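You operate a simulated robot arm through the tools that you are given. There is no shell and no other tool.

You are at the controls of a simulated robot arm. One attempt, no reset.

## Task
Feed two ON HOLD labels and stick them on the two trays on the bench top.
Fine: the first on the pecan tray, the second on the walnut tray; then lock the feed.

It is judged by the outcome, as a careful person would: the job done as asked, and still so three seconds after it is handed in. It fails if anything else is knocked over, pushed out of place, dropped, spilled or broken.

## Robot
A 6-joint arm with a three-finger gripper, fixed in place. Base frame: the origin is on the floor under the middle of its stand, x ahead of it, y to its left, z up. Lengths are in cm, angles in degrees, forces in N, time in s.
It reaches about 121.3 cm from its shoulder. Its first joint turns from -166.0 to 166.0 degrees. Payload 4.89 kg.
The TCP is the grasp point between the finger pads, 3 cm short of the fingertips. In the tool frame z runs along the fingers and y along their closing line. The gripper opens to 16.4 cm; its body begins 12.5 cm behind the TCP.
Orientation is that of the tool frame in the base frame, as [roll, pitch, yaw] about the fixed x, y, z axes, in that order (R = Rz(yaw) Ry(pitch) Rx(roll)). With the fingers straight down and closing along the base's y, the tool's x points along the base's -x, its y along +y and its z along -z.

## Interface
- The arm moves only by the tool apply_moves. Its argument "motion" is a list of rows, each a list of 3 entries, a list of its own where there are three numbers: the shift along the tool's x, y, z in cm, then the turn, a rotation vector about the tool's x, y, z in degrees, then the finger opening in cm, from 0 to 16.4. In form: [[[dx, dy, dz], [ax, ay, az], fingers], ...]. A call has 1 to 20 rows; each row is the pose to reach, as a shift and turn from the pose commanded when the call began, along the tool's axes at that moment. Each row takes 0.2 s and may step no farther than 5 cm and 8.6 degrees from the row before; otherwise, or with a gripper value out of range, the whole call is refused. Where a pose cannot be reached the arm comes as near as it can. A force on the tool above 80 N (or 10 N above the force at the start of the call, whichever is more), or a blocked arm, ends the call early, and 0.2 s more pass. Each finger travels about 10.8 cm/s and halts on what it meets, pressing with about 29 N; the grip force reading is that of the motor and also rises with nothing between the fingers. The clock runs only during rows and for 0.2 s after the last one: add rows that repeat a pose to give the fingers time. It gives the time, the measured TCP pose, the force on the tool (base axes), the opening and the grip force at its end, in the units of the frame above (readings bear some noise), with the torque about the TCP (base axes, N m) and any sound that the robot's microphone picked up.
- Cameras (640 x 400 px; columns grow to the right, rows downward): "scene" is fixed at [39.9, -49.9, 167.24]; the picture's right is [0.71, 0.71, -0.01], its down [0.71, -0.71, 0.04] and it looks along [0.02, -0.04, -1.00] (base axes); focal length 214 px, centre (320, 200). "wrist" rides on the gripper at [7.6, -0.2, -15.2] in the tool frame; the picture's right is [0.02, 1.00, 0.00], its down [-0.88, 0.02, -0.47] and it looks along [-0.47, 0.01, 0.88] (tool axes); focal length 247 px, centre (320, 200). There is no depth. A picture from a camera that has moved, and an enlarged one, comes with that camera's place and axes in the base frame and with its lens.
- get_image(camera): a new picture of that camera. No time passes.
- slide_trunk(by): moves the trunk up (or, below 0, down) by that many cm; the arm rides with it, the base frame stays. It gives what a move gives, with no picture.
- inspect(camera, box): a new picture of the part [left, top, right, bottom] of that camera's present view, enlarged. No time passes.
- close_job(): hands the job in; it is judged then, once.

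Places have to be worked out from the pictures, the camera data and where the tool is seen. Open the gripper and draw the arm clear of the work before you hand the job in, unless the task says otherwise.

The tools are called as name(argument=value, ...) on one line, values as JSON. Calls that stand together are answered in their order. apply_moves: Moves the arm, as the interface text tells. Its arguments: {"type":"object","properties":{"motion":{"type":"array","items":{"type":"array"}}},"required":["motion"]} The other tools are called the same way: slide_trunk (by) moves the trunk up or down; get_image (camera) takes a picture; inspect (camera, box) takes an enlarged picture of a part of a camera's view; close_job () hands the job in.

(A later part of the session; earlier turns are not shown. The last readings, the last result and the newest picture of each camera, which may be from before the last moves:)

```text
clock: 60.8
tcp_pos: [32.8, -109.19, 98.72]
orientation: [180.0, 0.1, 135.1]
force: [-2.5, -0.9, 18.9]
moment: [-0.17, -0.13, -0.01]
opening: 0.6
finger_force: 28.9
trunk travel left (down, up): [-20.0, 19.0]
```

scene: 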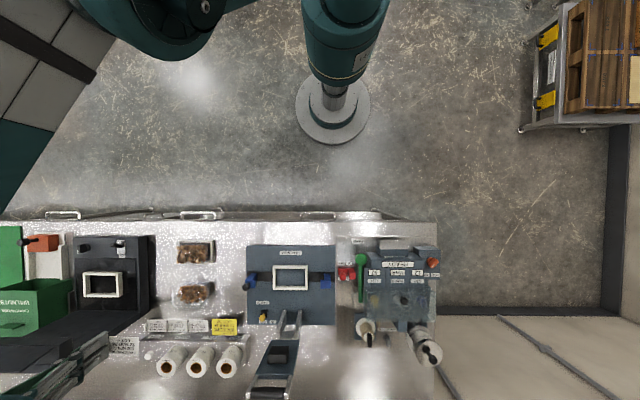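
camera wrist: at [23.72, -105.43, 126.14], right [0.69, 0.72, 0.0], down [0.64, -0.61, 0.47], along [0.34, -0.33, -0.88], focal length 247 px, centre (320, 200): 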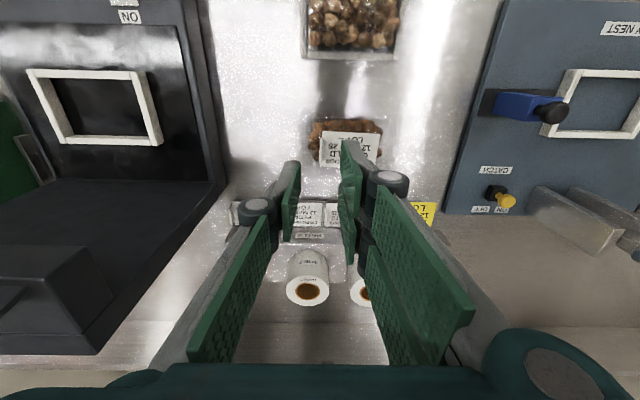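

Pressed with ~19 N. Rise straight up and check.

apply_moves(motion=[[[0, 0, -0.4], [0, 0, 0], 0], [[0, 0, -1.0], [0, 0, 0], 0], [[0, 0, -2.5], [0, 0, 0], 0], [[0, 0, -6], [0, 0, 0], 0], [[0, 0, -10], [0, 0, 0], 0], [[0, 0, -14], [0, 0, 0], 0]])

inspect(camera="wrist", box=[250, 60, 430, 220])

inspect(camera="scene", box=[160, 265, 230, 315])

```text
clock: 62.2
tcp_pos: [33.02, -109.63, 112.59]
orientation: [179.9, 0.0, 135.1]
force: [1.3, 0.8, -0.3]
moment: [0.07, 0.02, 0.0]
opening: 0.0
finger_force: 29.4
trunk travel left (down, up): [-20.0, 19.0]
```

```text
2.50 times, centred on (340, 140) of wrist
camera zoom: at [27.57, -104.36, 127.88], right [0.69, 0.72, 0.0], down [0.64, -0.61, 0.47], along [0.34, -0.33, -0.88], focal length 617 px, centre (270, 350)
```

zoom: 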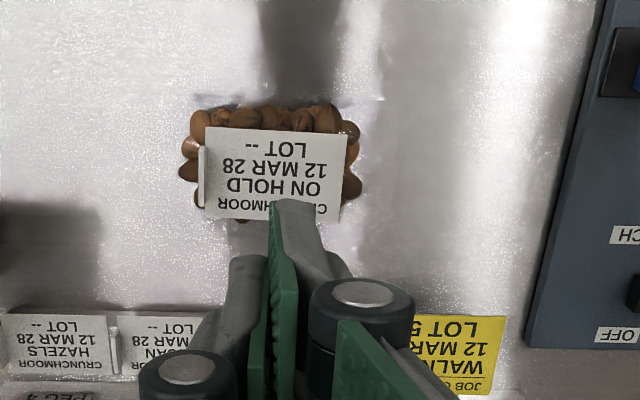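

```text
8.00 times, centred on (195, 290) of scene
camera zoom: at [39.9, -49.9, 167.24], right [0.71, 0.71, -0.01], down [0.71, -0.71, 0.04], along [0.02, -0.04, -1.0], focal length 1716 px, centre (1320, -520)
```

zoom: 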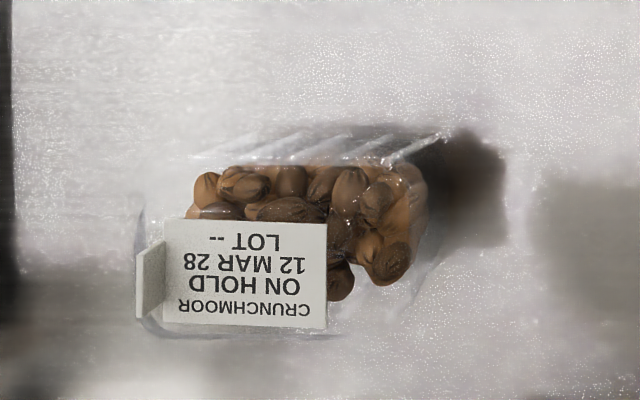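

The label holds firmly. Now back to the lever for the second label, rotating the gripper as before.

apply_moves(motion=[[[0.5, 1.5, -3], [0, 0, -3], 0], [[1.3, 4.0, -6], [0, 0, -8], 0], [[2.4, 7.5, -8], [0, 0, -14], 1], [[3.6, 11.5, -8], [0, 0, -20], 2], [[4.8, 15.5, -8], [0, 0, -26], 3], [[6.0, 19.5, -8], [0, 0, -32], 4], [[7.2, 23.5, -8], [0, 0, -38], 5], [[8.4, 27.5, -8], [0, 0, -44], 6], [[9.7, 31.5, -8], [0, 0, -50], 6], [[11.0, 35.5, -8], [0, 0, -56], 6], [[12.3, 39.5, -8], [0, 0, -62], 6], [[13.5, 43.5, -8], [0, 0, -68], 6], [[14.7, 47.5, -8], [0, 0, -74], 6], [[15.9, 51.5, -8], [0, 0, -80], 6], [[17.0, 55.0, -8], [0, 0, -85], 6], [[17.9, 57.7, -8], [0, 0, -88], 6], [[18.35, 59.1, -8], [0, 0, -90], 6]])

get_image(camera="wrist")

```text
clock: 65.8
tcp_pos: [61.77, -54.29, 120.63]
orientation: [-180.0, 0.1, -134.9]
force: [0.1, -1.3, 0.6]
moment: [-0.02, -0.05, -0.01]
opening: 5.98
finger_force: 0.1
trunk travel left (down, up): [-20.0, 19.0]
```

```text
taken
camera wrist: at [56.55, -59.85, 135.82], right [-0.72, 0.69, 0.0], down [0.61, 0.64, 0.47], along [0.33, 0.34, -0.88], focal length 247 px, centre (320, 200)
```

wrist: 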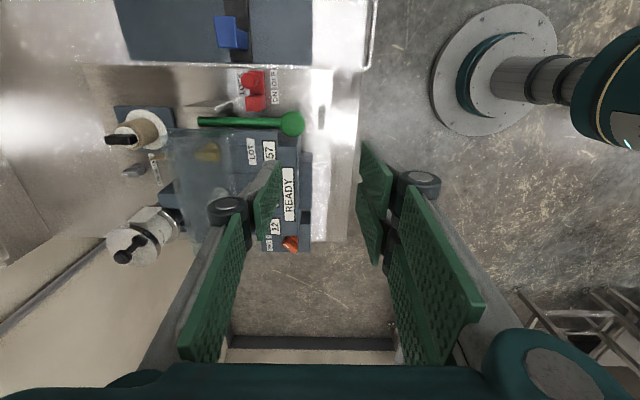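

Slight correction then press the green lever down once to its stop, as before.

apply_moves(motion=[[[0.4, -0.4, 4.5], [0, 0, 0], 6], [[0.4, -0.4, 9], [0, 0, 0], 6], [[0.4, -0.4, 13.5], [0, 0, 0], 6], [[0.4, -0.4, 17.0], [0, 0, 0], 6], [[0.4, -0.4, 19.5], [0, 0, 0], 6]])

inspect(camera="wrist", box=[190, 50, 420, 250])

```text
clock: 67.0
tcp_pos: [61.62, -55.12, 101.1]
orientation: [-179.9, 0.1, -134.9]
force: [0.6, 0.7, -0.2]
moment: [-0.03, -0.02, 0.02]
opening: 6.01
finger_force: 0.0
trunk travel left (down, up): [-20.0, 19.0]
```

```text
2.00 times, centred on (305, 150) of wrist
camera zoom: at [56.51, -60.73, 116.46], right [-0.72, 0.69, 0.0], down [0.61, 0.64, 0.47], along [0.33, 0.34, -0.88], focal length 494 px, centre (350, 300)
```

zoom: 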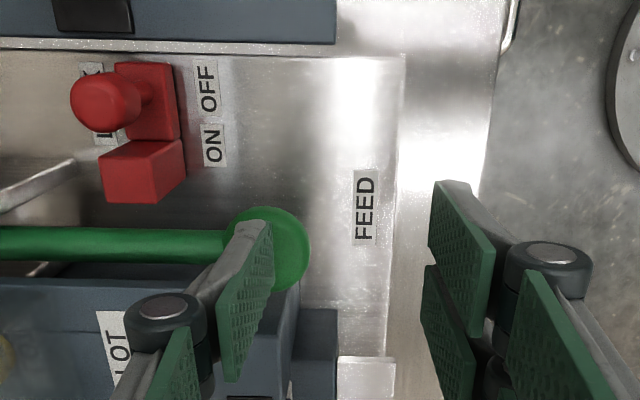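

Position matches the first press. Press down in small steps.

apply_moves(motion=[[[-0.2, 0, 0.8], [0, 0, 0], 6], [[-0.2, 0, 1.6], [0, 0, 0], 6], [[-0.2, 0, 2.4], [0, 0, 0], 6], [[-0.2, 0, 3.2], [0, 0, 0], 6], [[-0.2, 0, 4.0], [0, 0, 0], 6], [[-0.2, 0, 4.6], [0, 0, 0], 6], [[-0.2, 0, 5.1], [0, 0, 0], 6], [[-0.2, 0, 5.6], [0, 0, 0], 6], [[-0.2, 0, 6.0], [0, 0, 0], 6], [[-0.2, 0, 6.3], [0, 0, 0], 6]])

get_image(camera="wrist")

```text
clock: 69.2
tcp_pos: [61.77, -54.98, 95.0]
orientation: [-179.8, 0.1, -134.8]
force: [2.7, -8.8, 38.1]
moment: [-1.07, -1.39, -0.22]
opening: 6.64
finger_force: 6.5
trunk travel left (down, up): [-20.0, 19.0]
```

```text
taken
camera wrist: at [56.56, -60.43, 110.28], right [-0.72, 0.69, 0.0], down [0.61, 0.64, 0.47], along [0.33, 0.34, -0.88], focal length 247 px, centre (320, 200)
```

wrist: 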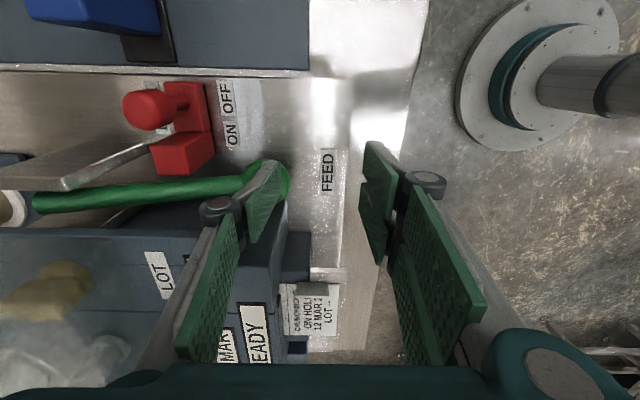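

A second label has come out. Release the lever by rising straight up.

apply_moves(motion=[[[0, 0, -0.8], [0, 0, 0], 6], [[0, 0, -1.8], [0, 0, 0], 6], [[0, 0, -3], [0, 0, 0], 6], [[0, 0, -5], [0, 0, 0], 6], [[0, 0, -9], [0, 0, 0], 6], [[0, 0, -13.5], [0, 0, 0], 6], [[0, 0, -18], [0, 0, 0], 6], [[0, 0, -22.5], [0, 0, 0], 6], [[0, 0, -27], [0, 0, 0], 6]])

get_image(camera="wrist")

```text
clock: 71.2
tcp_pos: [61.74, -54.76, 122.03]
orientation: [-179.9, 0.0, -134.9]
force: [0.1, 0.0, 0.0]
moment: [0.05, 0.07, 0.03]
opening: 6.0
finger_force: 0.2
trunk travel left (down, up): [-20.0, 19.0]
```

```text
taken
camera wrist: at [56.64, -60.45, 137.36], right [-0.72, 0.69, 0.0], down [0.61, 0.64, 0.47], along [0.33, 0.34, -0.88], focal length 247 px, centre (320, 200)
```

wrist: 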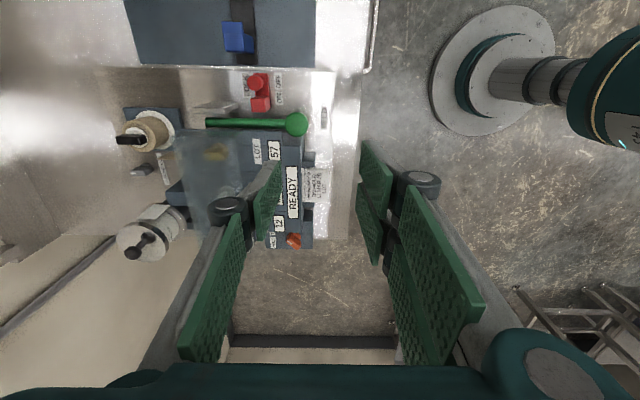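

Rotate back to the pick orientation above the flap.

apply_moves(motion=[[[-0.8, 0, 0], [0, 0, 8.18], 5.5], [[-1.5, 0, 0], [0, 0, 16.36], 5], [[-2.3, 0.1, 0], [0, 0, 24.55], 5], [[-3.1, 0.1, 0], [0, 0, 32.73], 5], [[-3.8, 0.1, 0], [0, 0, 40.91], 5], [[-4.6, 0.2, 0], [0, 0, 49.09], 5], [[-5.4, 0.2, 0], [0, 0, 57.27], 5], [[-6.1, 0.2, 0], [0, 0, 65.45], 5], [[-6.9, 0.3, 0], [0, 0, 73.64], 5], [[-7.7, 0.3, 0], [0, 0, 81.82], 5], [[-8.4, 0.3, 0], [0, 0, 90], 5], [[-8.4, 0.3, 0], [0, 0, 90], 5]])

inspect(camera="wrist", box=[250, 90, 420, 210])

inspect(camera="scene", box=[375, 235, 415, 262])

```text
clock: 73.8
tcp_pos: [67.53, -48.8, 121.82]
orientation: [180.0, 0.1, 135.1]
force: [0.0, 0.6, -0.4]
moment: [0.01, 0.03, -0.01]
opening: 5.01
finger_force: 0.1
trunk travel left (down, up): [-20.0, 19.0]
```

```text
3.33 times, centred on (335, 150) of wrist
camera zoom: at [62.07, -43.49, 137.05], right [0.69, 0.72, 0.0], down [0.64, -0.61, 0.47], along [0.34, -0.33, -0.88], focal length 823 px, centre (270, 367)
```

zoom: 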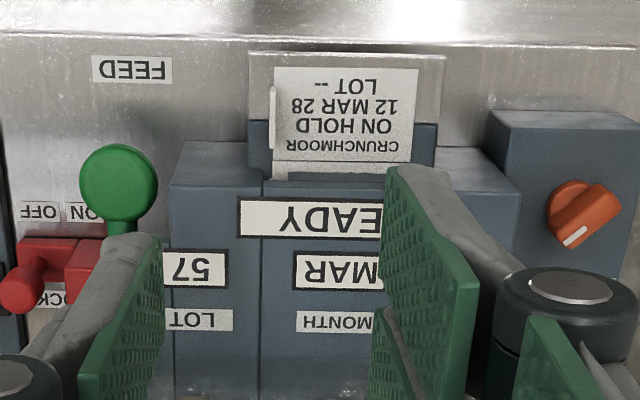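

```text
14.81 times, centred on (395, 248) of scene
camera zoom: at [39.9, -49.9, 167.24], right [0.71, 0.71, -0.01], down [0.71, -0.71, 0.04], along [0.02, -0.04, -1.0], focal length 3177 px, centre (-791, -518)
```

zoom: 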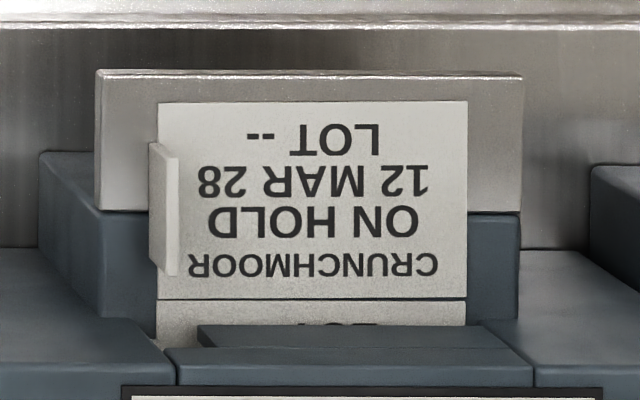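

Second label is out, about 0.4 cm further forward than the first. Shift a little toward the robot and descend to just above the flap.

apply_moves(motion=[[[0.3, 0.1, 4.5], [0, 0, 0], 5], [[0.5, 0.1, 9], [0, 0, 0], 5], [[0.5, 0.1, 13.5], [0, 0, 0], 5], [[0.5, 0.1, 17.5], [0, 0, 0], 5], [[0.5, 0.1, 20], [0, 0, 0], 5], [[0.5, 0.1, 21.5], [0, 0, 0], 5]])

inspect(camera="wrist", box=[250, 100, 390, 210])

```text
clock: 75.2
tcp_pos: [67.26, -48.34, 100.19]
orientation: [179.9, 0.1, 135.0]
force: [-0.8, 0.4, 0.0]
moment: [0.01, -0.05, -0.02]
opening: 5.0
finger_force: 0.0
trunk travel left (down, up): [-20.0, 19.0]
```

```text
3.64 times, centred on (320, 155) of wrist
camera zoom: at [61.82, -43.07, 115.39], right [0.69, 0.72, 0.0], down [0.64, -0.61, 0.47], along [0.34, -0.33, -0.88], focal length 898 px, centre (320, 364)
```

zoom: 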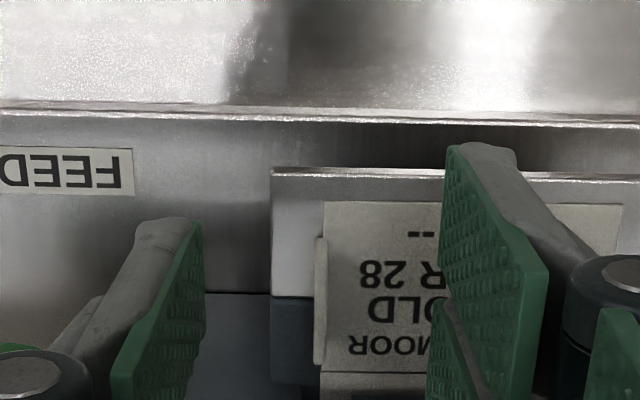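

Flap is centred. Lower 1.5 cm and close.

apply_moves(motion=[[[0, 0, 0.5], [0, 0, 0], 5], [[0, 0, 1.0], [0, 0, 0], 5], [[0, 0, 1.5], [0, 0, 0], 5]])

inspect(camera="wrist", box=[250, 100, 390, 210])

```text
clock: 76.0
tcp_pos: [67.05, -48.32, 98.69]
orientation: [179.9, 0.1, 135.1]
force: [0.0, 0.1, -0.6]
moment: [-0.04, 0.0, -0.01]
opening: 4.99
finger_force: 0.0
trunk travel left (down, up): [-20.0, 19.0]
```

```text
3.64 times, centred on (320, 155) of wrist
camera zoom: at [61.73, -43.03, 114.03], right [0.69, 0.72, 0.0], down [0.64, -0.61, 0.47], along [0.34, -0.33, -0.88], focal length 898 px, centre (320, 364)
```

zoom: 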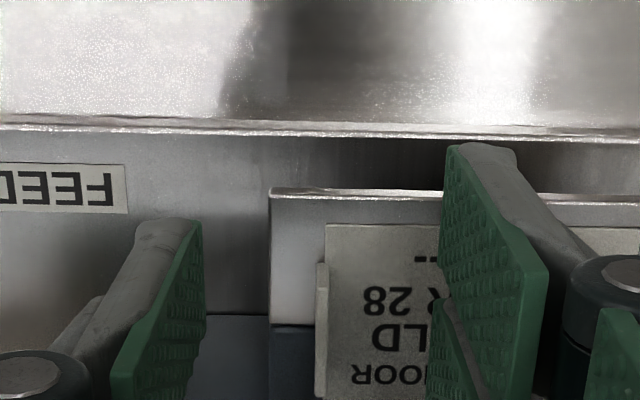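

apply_moves(motion=[[[0, 0, 0], [0, 0, 0], 3.5], [[0, 0, 0], [0, 0, 0], 2.2], [[0, 0, 0], [0, 0, 0], 1.2], [[0, 0, 0], [0, 0, 0], 0.5], [[0, 0, 0], [0, 0, 0], 0], [[0, 0, 0], [0, 0, 0], 0], [[0, 0, 0], [0, 0, 0], 0]])

inspect(camera="wrist", box=[250, 100, 430, 230])

```text
clock: 77.6
tcp_pos: [67.14, -48.39, 98.73]
orientation: [179.9, 0.1, 135.1]
force: [-1.4, 2.2, -0.8]
moment: [0.01, 0.04, 0.11]
opening: 0.6
finger_force: 28.7
trunk travel left (down, up): [-20.0, 19.0]
```

```text
3.08 times, centred on (340, 165) of wrist
camera zoom: at [61.73, -43.03, 114.02], right [0.69, 0.72, 0.0], down [0.64, -0.61, 0.47], along [0.34, -0.33, -0.88], focal length 760 px, centre (258, 308)
```

zoom: 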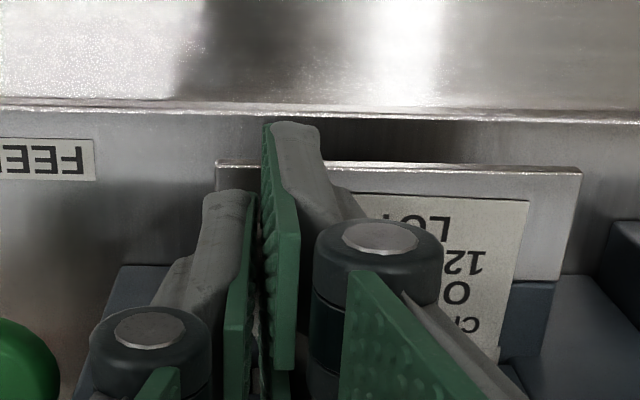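

Gripped (0.60 cm, 29 N). Draw it out toward the robot and lift, as with the first.

apply_moves(motion=[[[0.3, 0, 0], [0, 0, 0], 0], [[0.8, 0, -0.1], [0, 0, 0], 0], [[1.4, 0, -0.2], [0, 0, 0], 0], [[2.0, 0, -0.4], [0, 0, 0], 0], [[2.4, 0, -1.0], [0, 0, 0], 0], [[2.8, 0, -2.0], [0, 0, 0], 0], [[3.2, 0, -3.6], [0, 0, 0], 0], [[3.6, 0, -6], [0, 0, 0], 0], [[4.0, 0, -9.5], [0, 0, 0], 0], [[4.0, 0, -13.5], [0, 0, 0], 0], [[4.0, 0, -18.5], [0, 0, 0], 0], [[4.0, 0, -23.3], [0, 0, 0], 0]])

inspect(camera="wrist", box=[250, 100, 430, 230])

inspect(camera="scene", box=[340, 200, 460, 280])

```text
clock: 80.2
tcp_pos: [64.31, -45.62, 121.83]
orientation: [179.9, 0.0, 135.0]
force: [0.9, -0.9, -0.2]
moment: [0.07, 0.09, 0.02]
opening: 0.59
finger_force: 28.7
trunk travel left (down, up): [-20.0, 19.0]
```

```text
3.08 times, centred on (340, 165) of wrist
camera zoom: at [58.89, -40.43, 137.23], right [0.69, 0.72, 0.0], down [0.64, -0.61, 0.47], along [0.34, -0.33, -0.88], focal length 760 px, centre (258, 308)
```

zoom: 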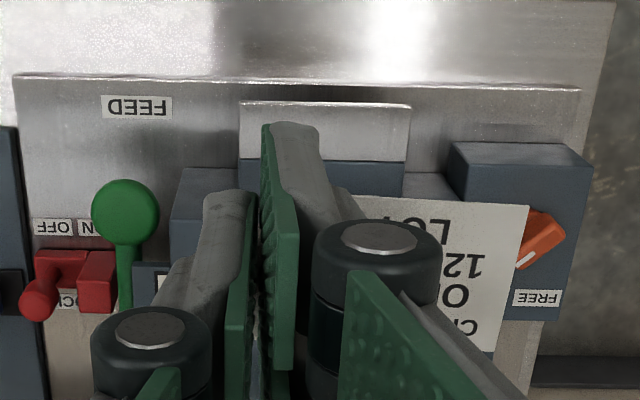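

```text
5.00 times, centred on (400, 240) of scene
camera zoom: at [39.9, -49.9, 167.24], right [0.71, 0.71, -0.01], down [0.71, -0.71, 0.04], along [0.02, -0.04, -1.0], focal length 1072 px, centre (-80, 0)
```

zoom: 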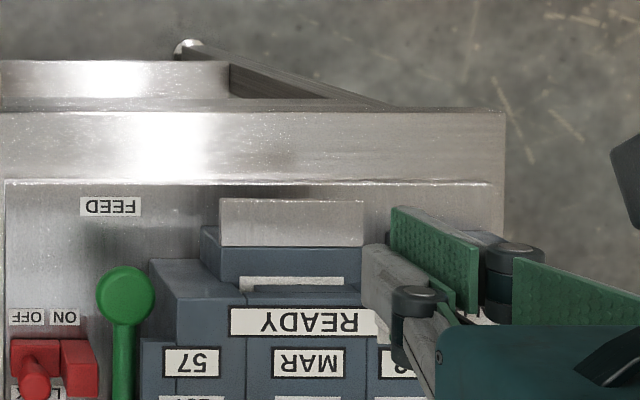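

Second label held. Carry it to above the walnut (near) tray.

apply_moves(motion=[[[-0.2, -2.0, 0], [0, 0, 0], 0], [[-0.5, -5.6, 0], [0, 0, 0], 0], [[-0.8, -10.0, 0], [0, 0, 0], 0], [[-1.1, -14.4, 0], [0, 0, 0], 0], [[-1.5, -18.8, 0], [0, 0, 0], 0], [[-1.8, -23.2, 0], [0, 0, 0], 0], [[-2.2, -27.6, 0], [0, 0, 0], 0], [[-2.5, -32.0, 0], [0, 0, 0], 0], [[-2.9, -36.4, 0], [0, 0, 0], 0], [[-3.2, -40.8, 0], [0, 0, 0], 0], [[-3.6, -45.2, 0], [0, 0, 0], 0], [[-3.9, -49.6, 0], [0, 0, 0], 0], [[-4.3, -54.0, 0], [0, 0, 0], 0], [[-4.6, -58.4, 0], [0, 0, 0], 0], [[-5.0, -62.8, 0], [0, 0, 0], 0], [[-5.3, -67.0, 0], [0, 0, 0], 0], [[-5.5, -69.3, 0], [0, 0, 0], 0], [[-5.6, -70.4, 0], [0, 0, 0], 0]])

get_image(camera="wrist")

inspect(camera="wrist", box=[250, 60, 430, 220])

inspect(camera="scene", box=[140, 230, 250, 330])

```text
clock: 84.0
tcp_pos: [18.56, -99.22, 122.06]
orientation: [179.9, 0.1, 135.1]
force: [-0.2, 0.4, -0.1]
moment: [0.0, 0.03, -0.03]
opening: 0.6
finger_force: 28.8
trunk travel left (down, up): [-20.0, 19.0]
```

```text
taken
camera wrist: at [13.16, -93.97, 137.4], right [0.69, 0.72, 0.0], down [0.64, -0.61, 0.47], along [0.34, -0.33, -0.88], focal length 247 px, centre (320, 200)
```

wrist: 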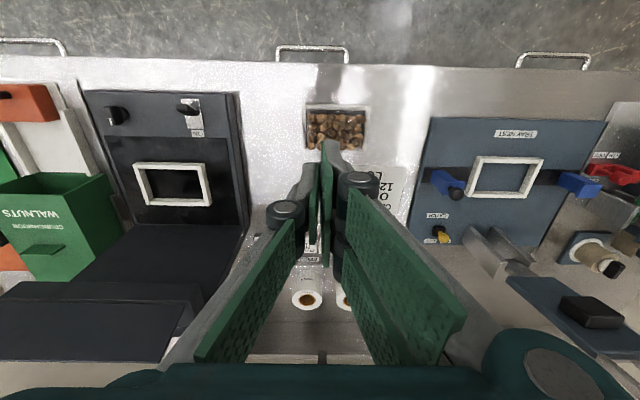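

```text
2.50 times, centred on (340, 140) of wrist
camera zoom: at [13.16, -93.97, 137.4], right [0.69, 0.72, 0.0], down [0.64, -0.61, 0.47], along [0.34, -0.33, -0.88], focal length 617 px, centre (270, 350)
```

zoom: 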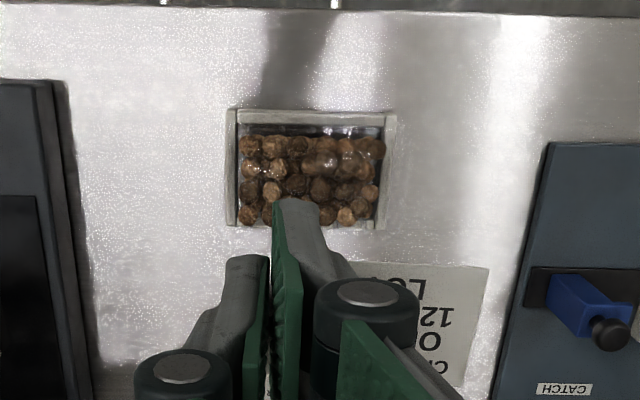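

```text
4.00 times, centred on (195, 280) of scene
camera zoom: at [39.9, -49.9, 167.24], right [0.71, 0.71, -0.01], down [0.71, -0.71, 0.04], along [0.02, -0.04, -1.0], focal length 858 px, centre (820, -120)
```

zoom: 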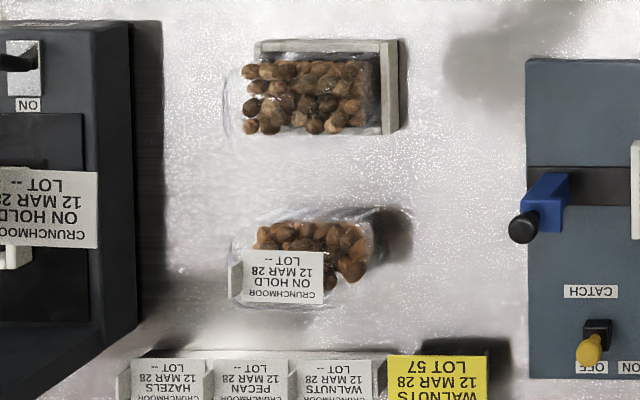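

Over the walnut tray; tray centre ≈ u −54.1, v 85.8. Small correction and descend to a few cm above.

apply_moves(motion=[[[-0.3, -0.4, 4.5], [0, 0, 0], 0], [[-0.5, -0.4, 9], [0, 0, 0], 0], [[-0.5, -0.4, 13.5], [0, 0, 0], 0], [[-0.5, -0.4, 17], [0, 0, 0], 0], [[-0.5, -0.4, 20], [0, 0, 0], 0]])

get_image(camera="wrist")

inspect(camera="wrist", box=[250, 80, 430, 240])

inspect(camera="scene", box=[160, 225, 230, 275])

```text
clock: 85.2
tcp_pos: [18.7, -99.95, 102.15]
orientation: [179.9, 0.0, 135.1]
force: [0.1, 0.0, 1.5]
moment: [-0.1, -0.01, -0.05]
opening: 0.61
finger_force: 29.2
trunk travel left (down, up): [-20.0, 19.0]
```

```text
taken
camera wrist: at [13.32, -94.63, 117.4], right [0.69, 0.72, 0.0], down [0.64, -0.61, 0.47], along [0.34, -0.33, -0.88], focal length 247 px, centre (320, 200)
```

wrist: 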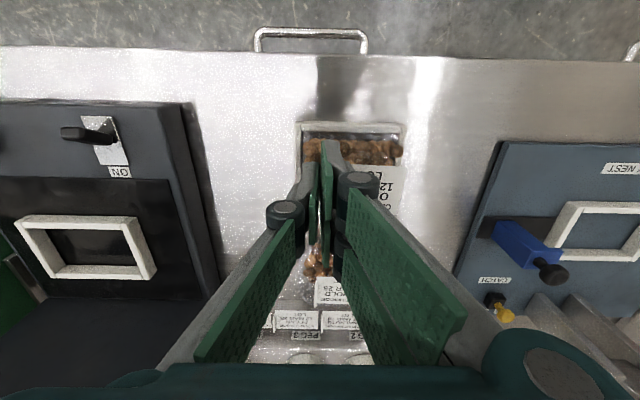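

```text
2.50 times, centred on (340, 160) of wrist
camera zoom: at [13.32, -94.63, 117.4], right [0.69, 0.72, 0.0], down [0.64, -0.61, 0.47], along [0.34, -0.33, -0.88], focal length 617 px, centre (270, 300)
```

zoom: 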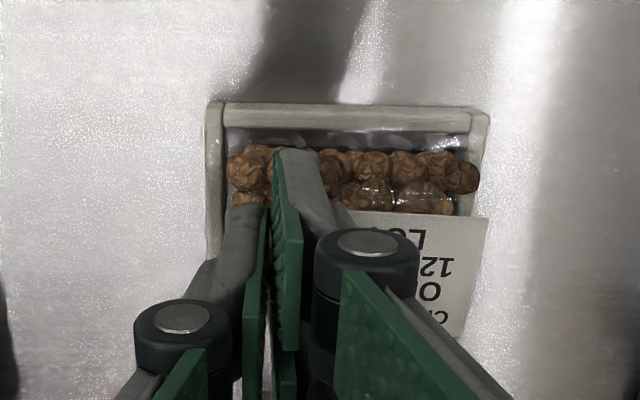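

```text
8.00 times, centred on (195, 250) of scene
camera zoom: at [39.9, -49.9, 167.24], right [0.71, 0.71, -0.01], down [0.71, -0.71, 0.04], along [0.02, -0.04, -1.0], focal length 1716 px, centre (1320, -200)
```

zoom: 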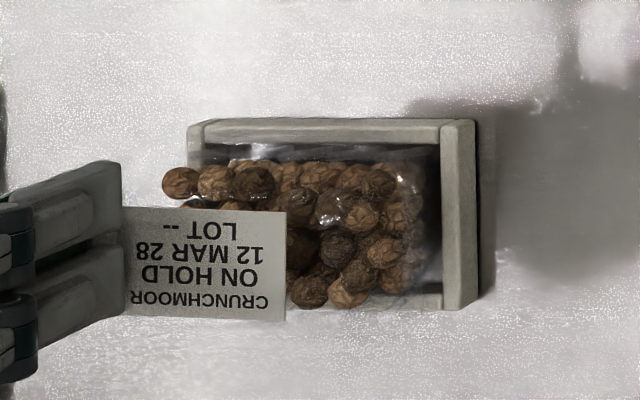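

Label centre ≈ u −53.9, v 85.8 — over the walnut tray's middle. Descend gently.

apply_moves(motion=[[[0, 0, 0.6], [0, 0, 0], 0], [[0, 0, 1.2], [0, 0, 0], 0], [[0, 0, 1.8], [0, 0, 0], 0]])

```text
clock: 86.0
tcp_pos: [18.7, -99.87, 100.18]
orientation: [179.8, 0.0, 135.1]
force: [-0.3, 0.5, 0.1]
moment: [-0.02, -0.01, 0.0]
opening: 0.62
finger_force: 29.3
trunk travel left (down, up): [-20.0, 19.0]
```

apply_moves(motion=[[[0, 0, 0.4], [0, 0, 0], 0], [[0, 0, 0.8], [0, 0, 0], 0], [[0, 0, 1.1], [0, 0, 0], 0]])

inspect(camera="wrist", box=[250, 80, 430, 240])

```text
clock: 86.8
tcp_pos: [18.77, -99.9, 99.36]
orientation: [179.9, 0.1, 135.2]
force: [-4.8, -2.0, 25.6]
moment: [-0.64, -0.46, -0.08]
opening: 0.6
finger_force: 29.1
trunk travel left (down, up): [-20.0, 19.0]
```

```text
2.50 times, centred on (340, 160) of wrist
camera zoom: at [13.27, -94.6, 114.64], right [0.69, 0.72, 0.0], down [0.64, -0.61, 0.47], along [0.34, -0.33, -0.88], focal length 617 px, centre (270, 300)
```

zoom: 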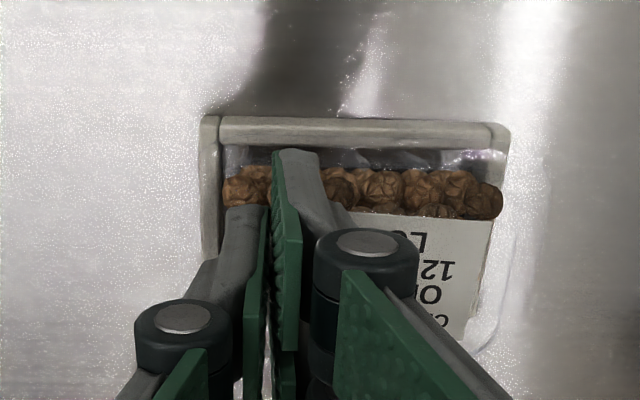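

Contact with ~26 N. A touch more pressure to seat it, then relieve and release.

apply_moves(motion=[[[0, 0, 0.2], [0, 0, 0], 0], [[0, 0, 0.2], [0, 0, 0], 0]])

```text
clock: 87.4
tcp_pos: [18.74, -99.85, 99.1]
orientation: [180.0, 0.1, 135.1]
force: [-6.9, 1.5, 27.5]
moment: [-0.53, -0.4, -0.04]
opening: 0.58
finger_force: 28.8
trunk travel left (down, up): [-20.0, 19.0]
```

apply_moves(motion=[[[0, 0, -0.25], [0, 0, 0], 0], [[0, 0, -0.45], [0, 0, 0], 0]])

inspect(camera="scene", box=[160, 225, 230, 275])

inspect(camera="wrist", box=[250, 80, 430, 240])

```text
clock: 88.0
tcp_pos: [18.71, -99.82, 99.26]
orientation: [179.8, 0.1, 135.2]
force: [0.6, -1.6, 4.3]
moment: [0.01, 0.0, -0.01]
opening: 0.63
finger_force: 29.3
trunk travel left (down, up): [-20.0, 19.0]
```

```text
8.00 times, centred on (195, 250) of scene
camera zoom: at [39.9, -49.9, 167.24], right [0.71, 0.71, -0.01], down [0.71, -0.71, 0.04], along [0.02, -0.04, -1.0], focal length 1716 px, centre (1320, -200)
```

zoom: 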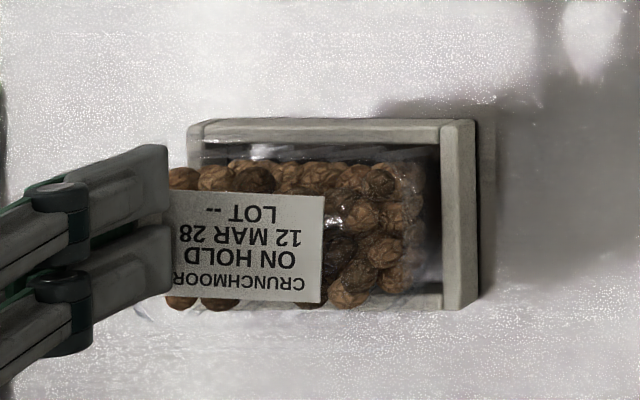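

```text
2.50 times, centred on (340, 160) of wrist
camera zoom: at [13.32, -94.63, 114.64], right [0.69, 0.72, 0.0], down [0.64, -0.61, 0.47], along [0.34, -0.33, -0.88], focal length 617 px, centre (270, 300)
```

zoom: 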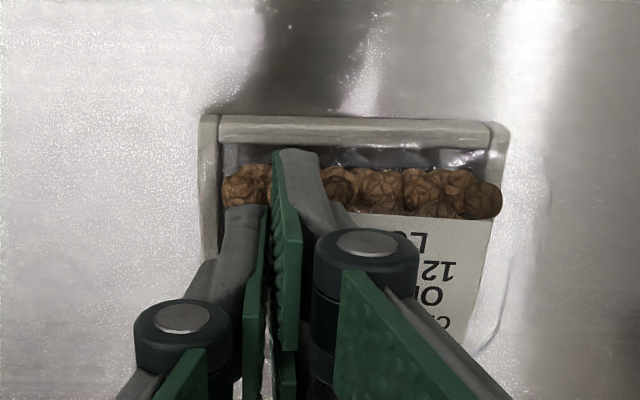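

The label lies on the walnut tray with near-zero force. Release the flap.

apply_moves(motion=[[[0, 0, 0], [0, 0, 0], 1.0], [[0, 0, -0.1], [0, 0, 0], 1.8], [[0, 0, -0.2], [0, 0, 0], 2.6], [[0, 0, -0.2], [0, 0, 0], 2.6]])

inspect(camera="wrist", box=[250, 80, 430, 240])

inspect(camera="scene", box=[160, 225, 230, 275])

```text
clock: 89.0
tcp_pos: [18.75, -100.02, 99.48]
orientation: [179.9, 0.1, 135.0]
force: [0.3, 0.7, 0.2]
moment: [-0.02, -0.01, 0.02]
opening: 2.6
finger_force: 0.0
trunk travel left (down, up): [-20.0, 19.0]
```

```text
2.50 times, centred on (340, 160) of wrist
camera zoom: at [13.31, -94.67, 114.87], right [0.69, 0.72, 0.0], down [0.64, -0.61, 0.47], along [0.34, -0.33, -0.88], focal length 617 px, centre (270, 300)
```

zoom: 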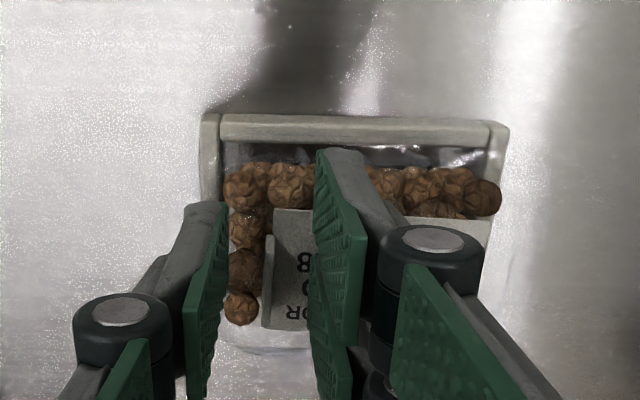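

```text
8.00 times, centred on (195, 250) of scene
camera zoom: at [39.9, -49.9, 167.24], right [0.71, 0.71, -0.01], down [0.71, -0.71, 0.04], along [0.02, -0.04, -1.0], focal length 1716 px, centre (1320, -200)
```

zoom: 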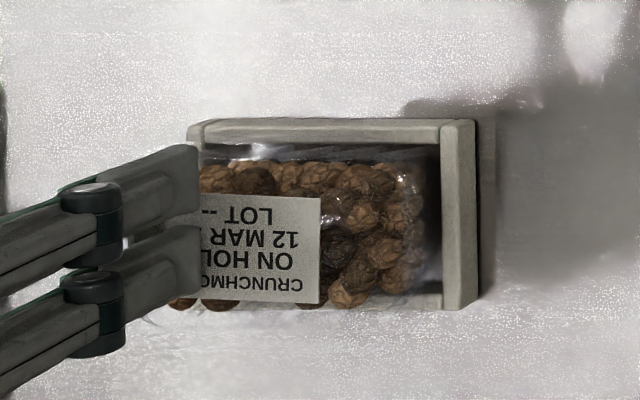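

Label stays put. Rise, and then press its centre gently with closed fingers as for the first.

apply_moves(motion=[[[0, 0, -0.4], [0, 0, 0], 2.6], [[0, 0, -1.0], [0, 0, 0], 2.8], [[0, 0, -2.0], [0, 0, 0], 3], [[0, 0, -4.0], [0, 0, 0], 3], [[0, 0, -8.0], [0, 0, 0], 3], [[0, 0, -11.0], [0, 0, 0], 3], [[-1.0, 1.8, -11.0], [0, 0, 0], 1.5], [[-1.9, 3.6, -11.0], [0, 0, 0], 0], [[-1.9, 3.6, -11.0], [0, 0, 0], 0]])

get_image(camera="wrist")

inspect(camera="wrist", box=[250, 60, 430, 220])

inspect(camera="scene", box=[160, 225, 230, 275])

```text
clock: 91.0
tcp_pos: [22.64, -98.7, 110.43]
orientation: [179.9, 0.1, 135.0]
force: [0.1, -1.0, -0.7]
moment: [0.0, 0.05, 0.0]
opening: 0.0
finger_force: 28.9
trunk travel left (down, up): [-20.0, 19.0]
```

```text
taken
camera wrist: at [17.18, -93.46, 125.74], right [0.69, 0.72, 0.0], down [0.64, -0.61, 0.47], along [0.34, -0.33, -0.88], focal length 247 px, centre (320, 200)
```

wrist: 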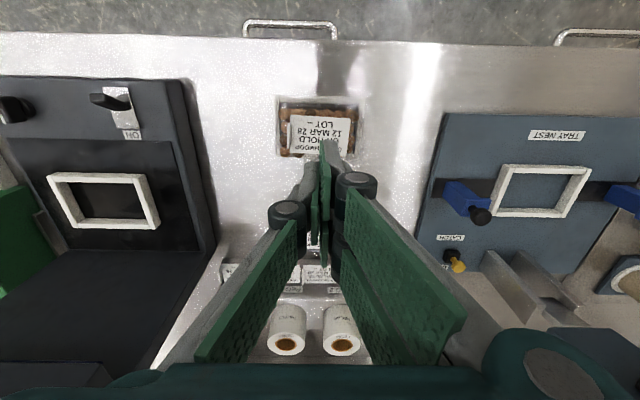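

```text
2.50 times, centred on (340, 140) of wrist
camera zoom: at [17.18, -93.46, 125.74], right [0.69, 0.72, 0.0], down [0.64, -0.61, 0.47], along [0.34, -0.33, -0.88], focal length 617 px, centre (270, 350)
```

zoom: 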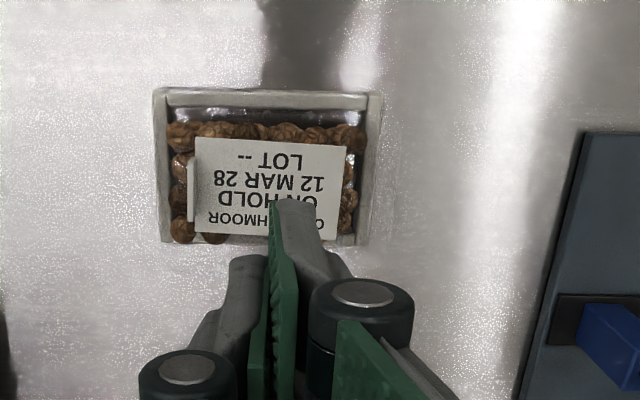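

```text
8.00 times, centred on (195, 250) of scene
camera zoom: at [39.9, -49.9, 167.24], right [0.71, 0.71, -0.01], down [0.71, -0.71, 0.04], along [0.02, -0.04, -1.0], focal length 1716 px, centre (1320, -200)
```

zoom: 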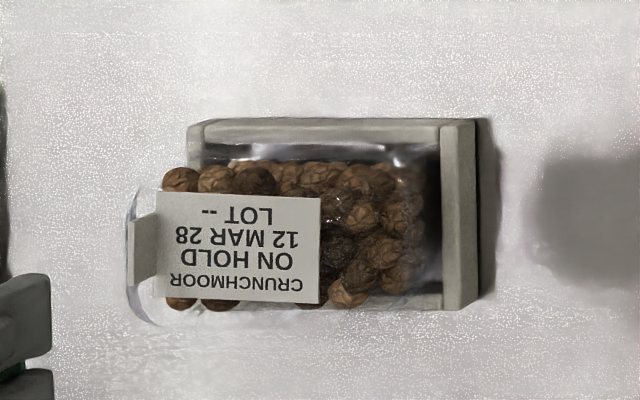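

Label is on the walnut tray, within the rim. Press gently on its centre.

apply_moves(motion=[[[0, 0, 4], [0, 0, 0], 0], [[0, 0, 7.5], [0, 0, 0], 0], [[0, 0, 9.5], [0, 0, 0], 0], [[0, 0, 10.2], [0, 0, 0], 0], [[0, 0, 10.6], [0, 0, 0], 0]])

```text
clock: 92.2
tcp_pos: [22.64, -98.76, 99.96]
orientation: [180.0, 0.2, 135.1]
force: [0.2, 0.3, 0.4]
moment: [0.0, -0.02, 0.0]
opening: 0.0
finger_force: 28.5
trunk travel left (down, up): [-20.0, 19.0]
```

apply_moves(motion=[[[0, 0, 0.3], [0, 0, 0], 0], [[0, 0, 0.5], [0, 0, 0], 0], [[0, 0, 0.7], [0, 0, 0], 0]])

```text
clock: 93.0
tcp_pos: [22.59, -98.83, 99.2]
orientation: [179.9, 0.2, 135.1]
force: [0.3, 0.0, 0.4]
moment: [0.01, -0.05, 0.01]
opening: 0.0
finger_force: 29.3
trunk travel left (down, up): [-20.0, 19.0]
```

apply_moves(motion=[[[0, 0, 0.25], [0, 0, 0], 0], [[0, 0, 0.5], [0, 0, 0], 0]])

```text
clock: 93.6
tcp_pos: [22.64, -98.71, 98.76]
orientation: [179.9, 0.1, 135.0]
force: [-1.6, -0.5, 5.5]
moment: [-0.03, 0.0, 0.0]
opening: 0.59
finger_force: 28.8
trunk travel left (down, up): [-20.0, 19.0]
```

apply_moves(motion=[[[0, 0, 0.2], [0, 0, 0], 0], [[0, 0, 0.2], [0, 0, 0], 0]])

```text
clock: 94.2
tcp_pos: [22.64, -98.72, 98.59]
orientation: [-180.0, 0.2, 135.1]
force: [-1.9, -0.5, 15.2]
moment: [-0.09, -0.07, -0.01]
opening: 0.58
finger_force: 29.3
trunk travel left (down, up): [-20.0, 19.0]
```

Pressed with 15 N. Rise and check both labels.

apply_moves(motion=[[[0, 0, -0.4], [0, 0, 0], 0], [[0, 0, -1.0], [0, 0, 0], 0], [[0, 0, -2.5], [0, 0, 0], 0], [[0, 0, -6], [0, 0, 0], 0], [[0, 0, -10.5], [0, 0, 0], 0], [[0, 0, -15], [0, 0, 0], 0], [[0, 0, -19.5], [0, 0, 0], 0], [[0, 0, -24], [0, 0, 0], 0]])

inspect(camera="scene", box=[140, 230, 250, 330])

inspect(camera="scene", box=[335, 235, 445, 305])

```text
clock: 96.0
tcp_pos: [22.43, -98.78, 122.5]
orientation: [179.9, 0.0, 135.0]
force: [0.0, -0.8, -0.3]
moment: [0.15, 0.0, -0.01]
opening: 0.0
finger_force: 29.1
trunk travel left (down, up): [-20.0, 19.0]
```

```text
4.00 times, centred on (195, 280) of scene
camera zoom: at [39.9, -49.9, 167.24], right [0.71, 0.71, -0.01], down [0.71, -0.71, 0.04], along [0.02, -0.04, -1.0], focal length 858 px, centre (820, -120)
```

zoom: 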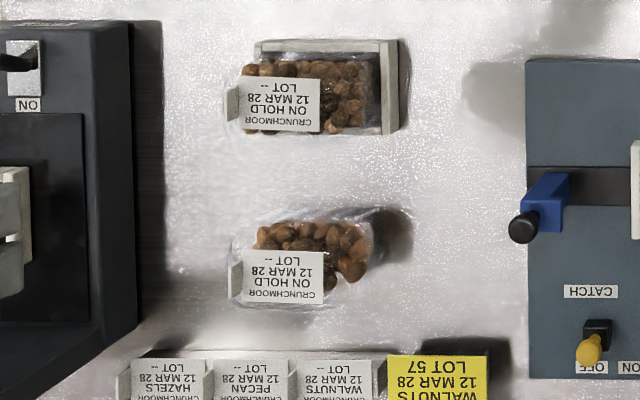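

```text
5.71 times, centred on (390, 270) of scene
camera zoom: at [39.9, -49.9, 167.24], right [0.71, 0.71, -0.01], down [0.71, -0.71, 0.04], along [0.02, -0.04, -1.0], focal length 1226 px, centre (-80, -200)
```

zoom: 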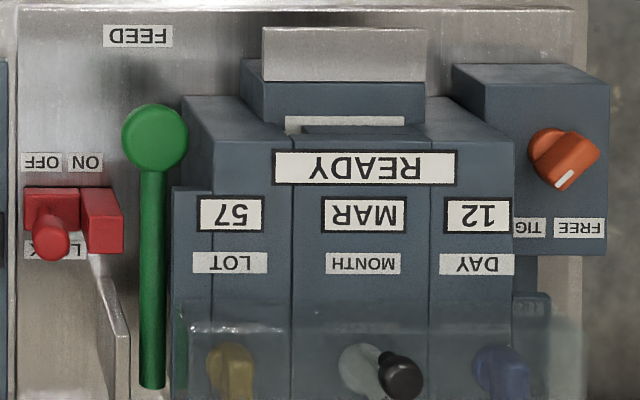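

Both labels are on. Next the LOCK switch: I move over there with the fingers open for a close look at it.

apply_moves(motion=[[[0.3, 2.5, 0], [0, 0, 0], 1], [[0.7, 6.5, 0], [0, 0, 0], 3], [[1.1, 11, 0], [0, 0, 0], 5], [[1.6, 15.5, 0], [0, 0, 0], 7], [[2.1, 20, 0], [0, 0, 0], 9], [[2.5, 24.5, 0], [0, 0, 0], 11], [[3.0, 29, 0], [0, 0, 0], 13], [[3.4, 33.5, 0], [0, 0, 0], 15], [[3.9, 38, 0], [0, 0, 0], 16.4], [[4.4, 42.5, 0], [0, 0, 0], 16.4], [[4.8, 47, 1], [0, 0, 0], 16.4], [[5.3, 51.5, 3], [0, 0, 0], 16.4], [[5.7, 55, 6], [0, 0, 0], 16.4], [[5.7, 55, 9], [0, 0, 0], 16.4]])

get_image(camera="wrist")

inspect(camera="wrist", box=[260, 150, 400, 260])

```text
clock: 99.0
tcp_pos: [57.32, -55.68, 113.73]
orientation: [180.0, 0.1, 135.1]
force: [-1.5, 1.2, 0.5]
moment: [-0.15, -0.05, 0.0]
opening: 16.39
finger_force: 0.1
trunk travel left (down, up): [-20.0, 19.0]
```

```text
taken
camera wrist: at [51.96, -50.35, 129.05], right [0.69, 0.72, 0.0], down [0.64, -0.61, 0.47], along [0.34, -0.33, -0.88], focal length 247 px, centre (320, 200)
```

wrist: 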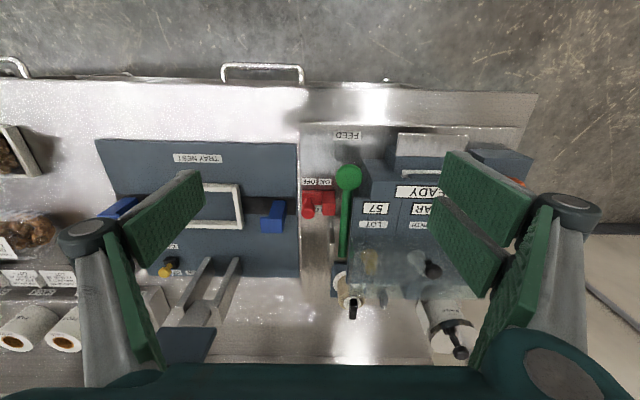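

```text
3.64 times, centred on (330, 205) of wrist
camera zoom: at [51.96, -50.35, 129.05], right [0.69, 0.72, 0.0], down [0.64, -0.61, 0.47], along [0.34, -0.33, -0.88], focal length 898 px, centre (284, 182)
```

zoom: 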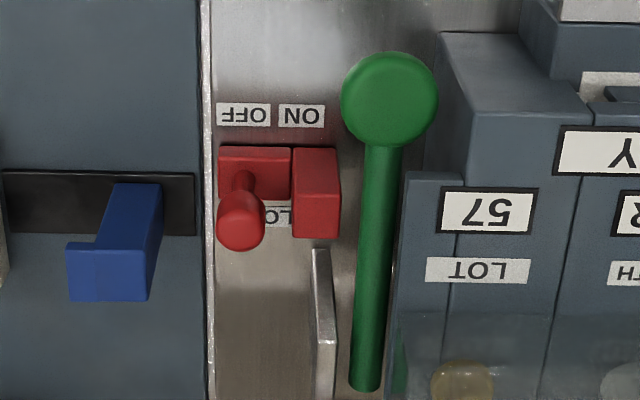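

The lock is a sliding bolt: knob (u≈−0.4, v≈92.9, z≈94.5) under OFF, with a block that slides under the lever when the knob is at ON (~2.9 cm toward +u). I'll tilt the gripper so the finger pair dips into the gap left of the knob, keeping the other finger high above the nest.

apply_moves(motion=[[[-3.2, -2.8, 0.8], [5, 0, 0], 16.4], [[-6.5, -5.7, 1.6], [10, 0, 0], 16.4], [[-9.8, -8.5, 2.4], [15, 0, 0], 16.4], [[-13, -11.4, 3.2], [20, 0, 0], 16.4]])

get_image(camera="wrist")

inspect(camera="wrist", box=[380, 80, 560, 230])

get_image(camera="scene")

```text
clock: 100.0
tcp_pos: [58.45, -72.94, 110.55]
orientation: [-160.0, 0.1, 135.1]
force: [-0.6, 1.1, 1.1]
moment: [-0.1, -0.13, 0.06]
opening: 16.39
finger_force: 0.1
trunk travel left (down, up): [-20.0, 19.0]
```

```text
taken
camera wrist: at [56.67, -64.03, 125.05], right [0.65, 0.68, -0.34], down [0.75, -0.49, 0.44], along [0.13, -0.54, -0.83], focal length 247 px, centre (320, 200)
```

wrist: 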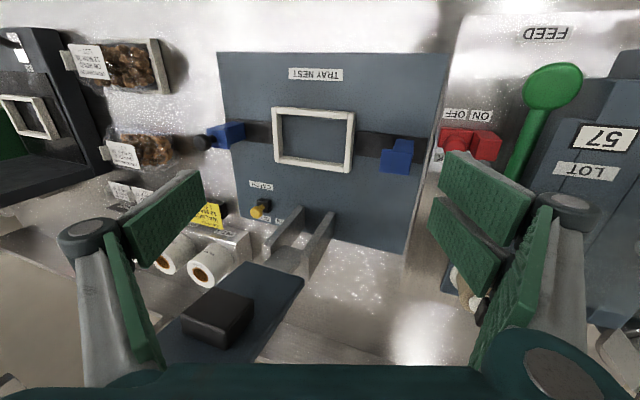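

```text
2.67 times, centred on (470, 155) of wrist
camera zoom: at [56.67, -64.03, 125.05], right [0.65, 0.68, -0.34], down [0.75, -0.49, 0.44], along [0.13, -0.54, -0.83], focal length 659 px, centre (-80, 320)
```

zoom: 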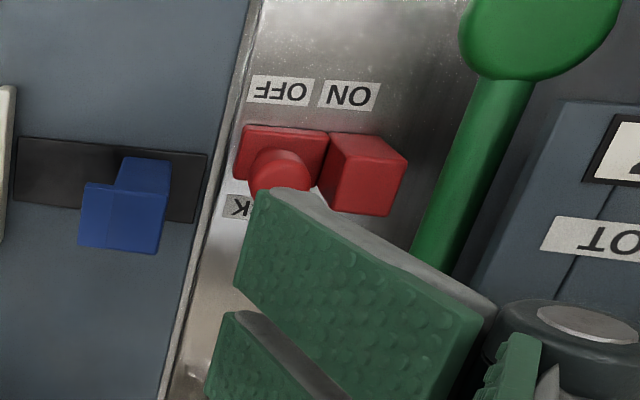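

```text
taken
```

scene: 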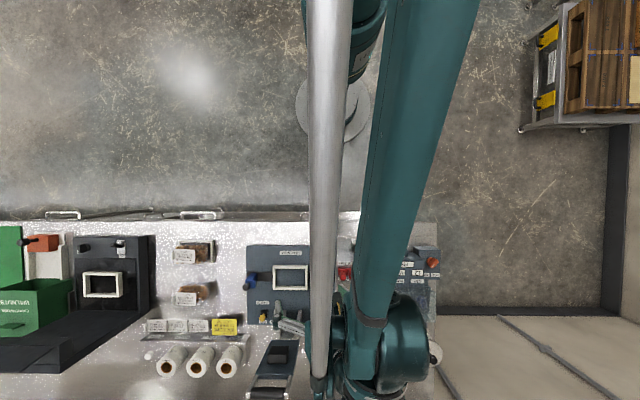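

The pair's tips are short of the nominal at full opening; I shift 0.9 cm left and descend partway, then check against the knob and clamp.

apply_moves(motion=[[[0, -0.85, 0.31], [0, 0, 0], 16.4], [[0, 0.4, 3.7], [0, 0, 0], 16.4], [[0, 1.89, 7.83], [0, 0, 0], 16.4]])

get_image(camera="wrist")

inspect(camera="wrist", box=[380, 80, 560, 230])

```text
clock: 100.8
tcp_pos: [57.78, -73.6, 102.7]
orientation: [-160.0, 0.1, 135.1]
force: [-1.9, 2.6, 1.7]
moment: [-0.12, -0.22, 0.08]
opening: 16.37
finger_force: 0.1
trunk travel left (down, up): [-20.0, 19.0]
```

```text
taken
camera wrist: at [56.07, -64.64, 117.08], right [0.65, 0.68, -0.34], down [0.75, -0.49, 0.44], along [0.13, -0.54, -0.83], focal length 247 px, centre (320, 200)
```

wrist: 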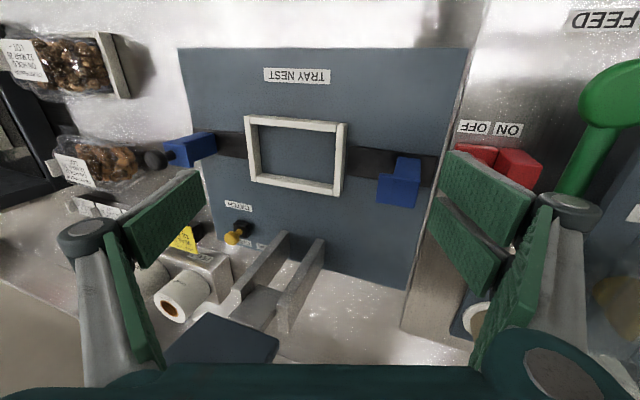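

```text
2.67 times, centred on (470, 155) of wrist
camera zoom: at [56.07, -64.64, 117.08], right [0.65, 0.68, -0.34], down [0.75, -0.49, 0.44], along [0.13, -0.54, -0.83], focal length 659 px, centre (-80, 320)
```

zoom: 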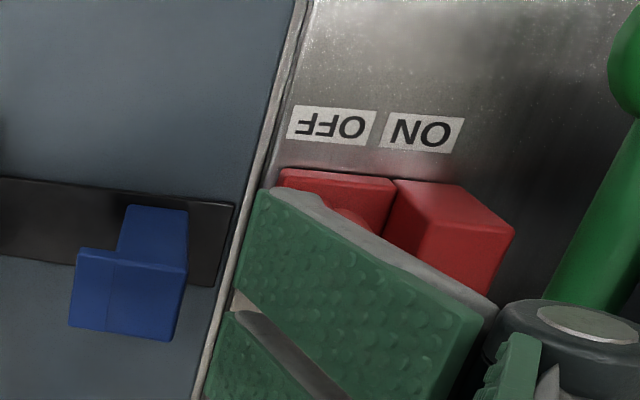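

The finger pair is between the clamp and the knob. Nudge 0.3 cm left, 0.9 cm away, and descend the rest in small steps.

apply_moves(motion=[[[-0.9, -0.28, 0.1], [0, 0, 0], 16.4], [[-0.9, 0.06, 1.04], [0, 0, 0], 16.4], [[-0.9, 0.4, 1.98], [0, 0, 0], 16.4], [[-0.9, 0.66, 2.7], [0, 0, 0], 16.4]])

get_image(camera="wrist")

inspect(camera="wrist", box=[400, 80, 560, 210])

```text
clock: 101.8
tcp_pos: [58.35, -74.6, 99.8]
orientation: [-160.2, 0.1, 135.2]
force: [-0.1, -0.1, 0.7]
moment: [-0.04, -0.01, 0.01]
opening: 16.37
finger_force: 0.1
trunk travel left (down, up): [-20.0, 19.0]
```

```text
taken
camera wrist: at [56.59, -65.56, 114.16], right [0.65, 0.68, -0.34], down [0.75, -0.49, 0.44], along [0.13, -0.54, -0.83], focal length 247 px, centre (320, 200)
```

wrist: 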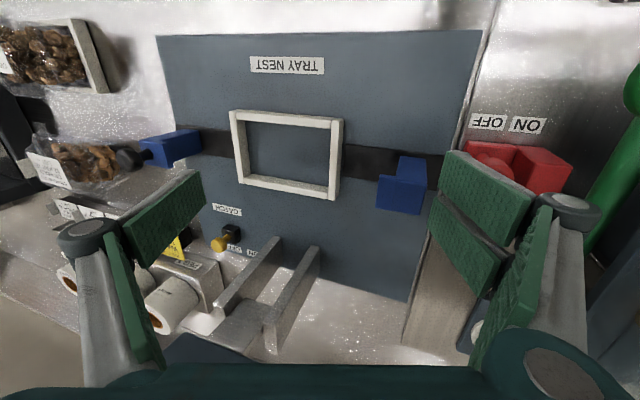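

```text
3.08 times, centred on (480, 145) of wrist
camera zoom: at [56.59, -65.56, 114.16], right [0.65, 0.68, -0.34], down [0.75, -0.49, 0.44], along [0.13, -0.54, -0.83], focal length 760 px, centre (-172, 369)
```

zoom: 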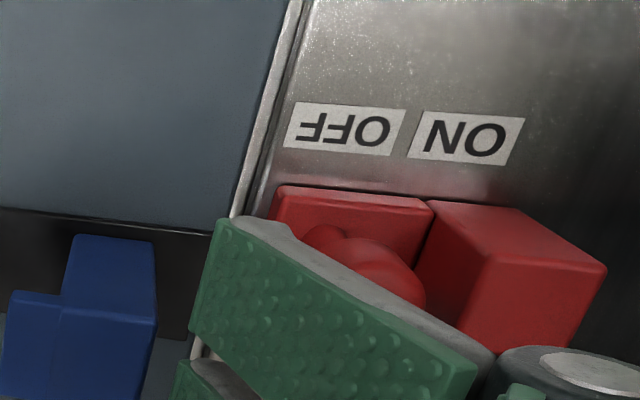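

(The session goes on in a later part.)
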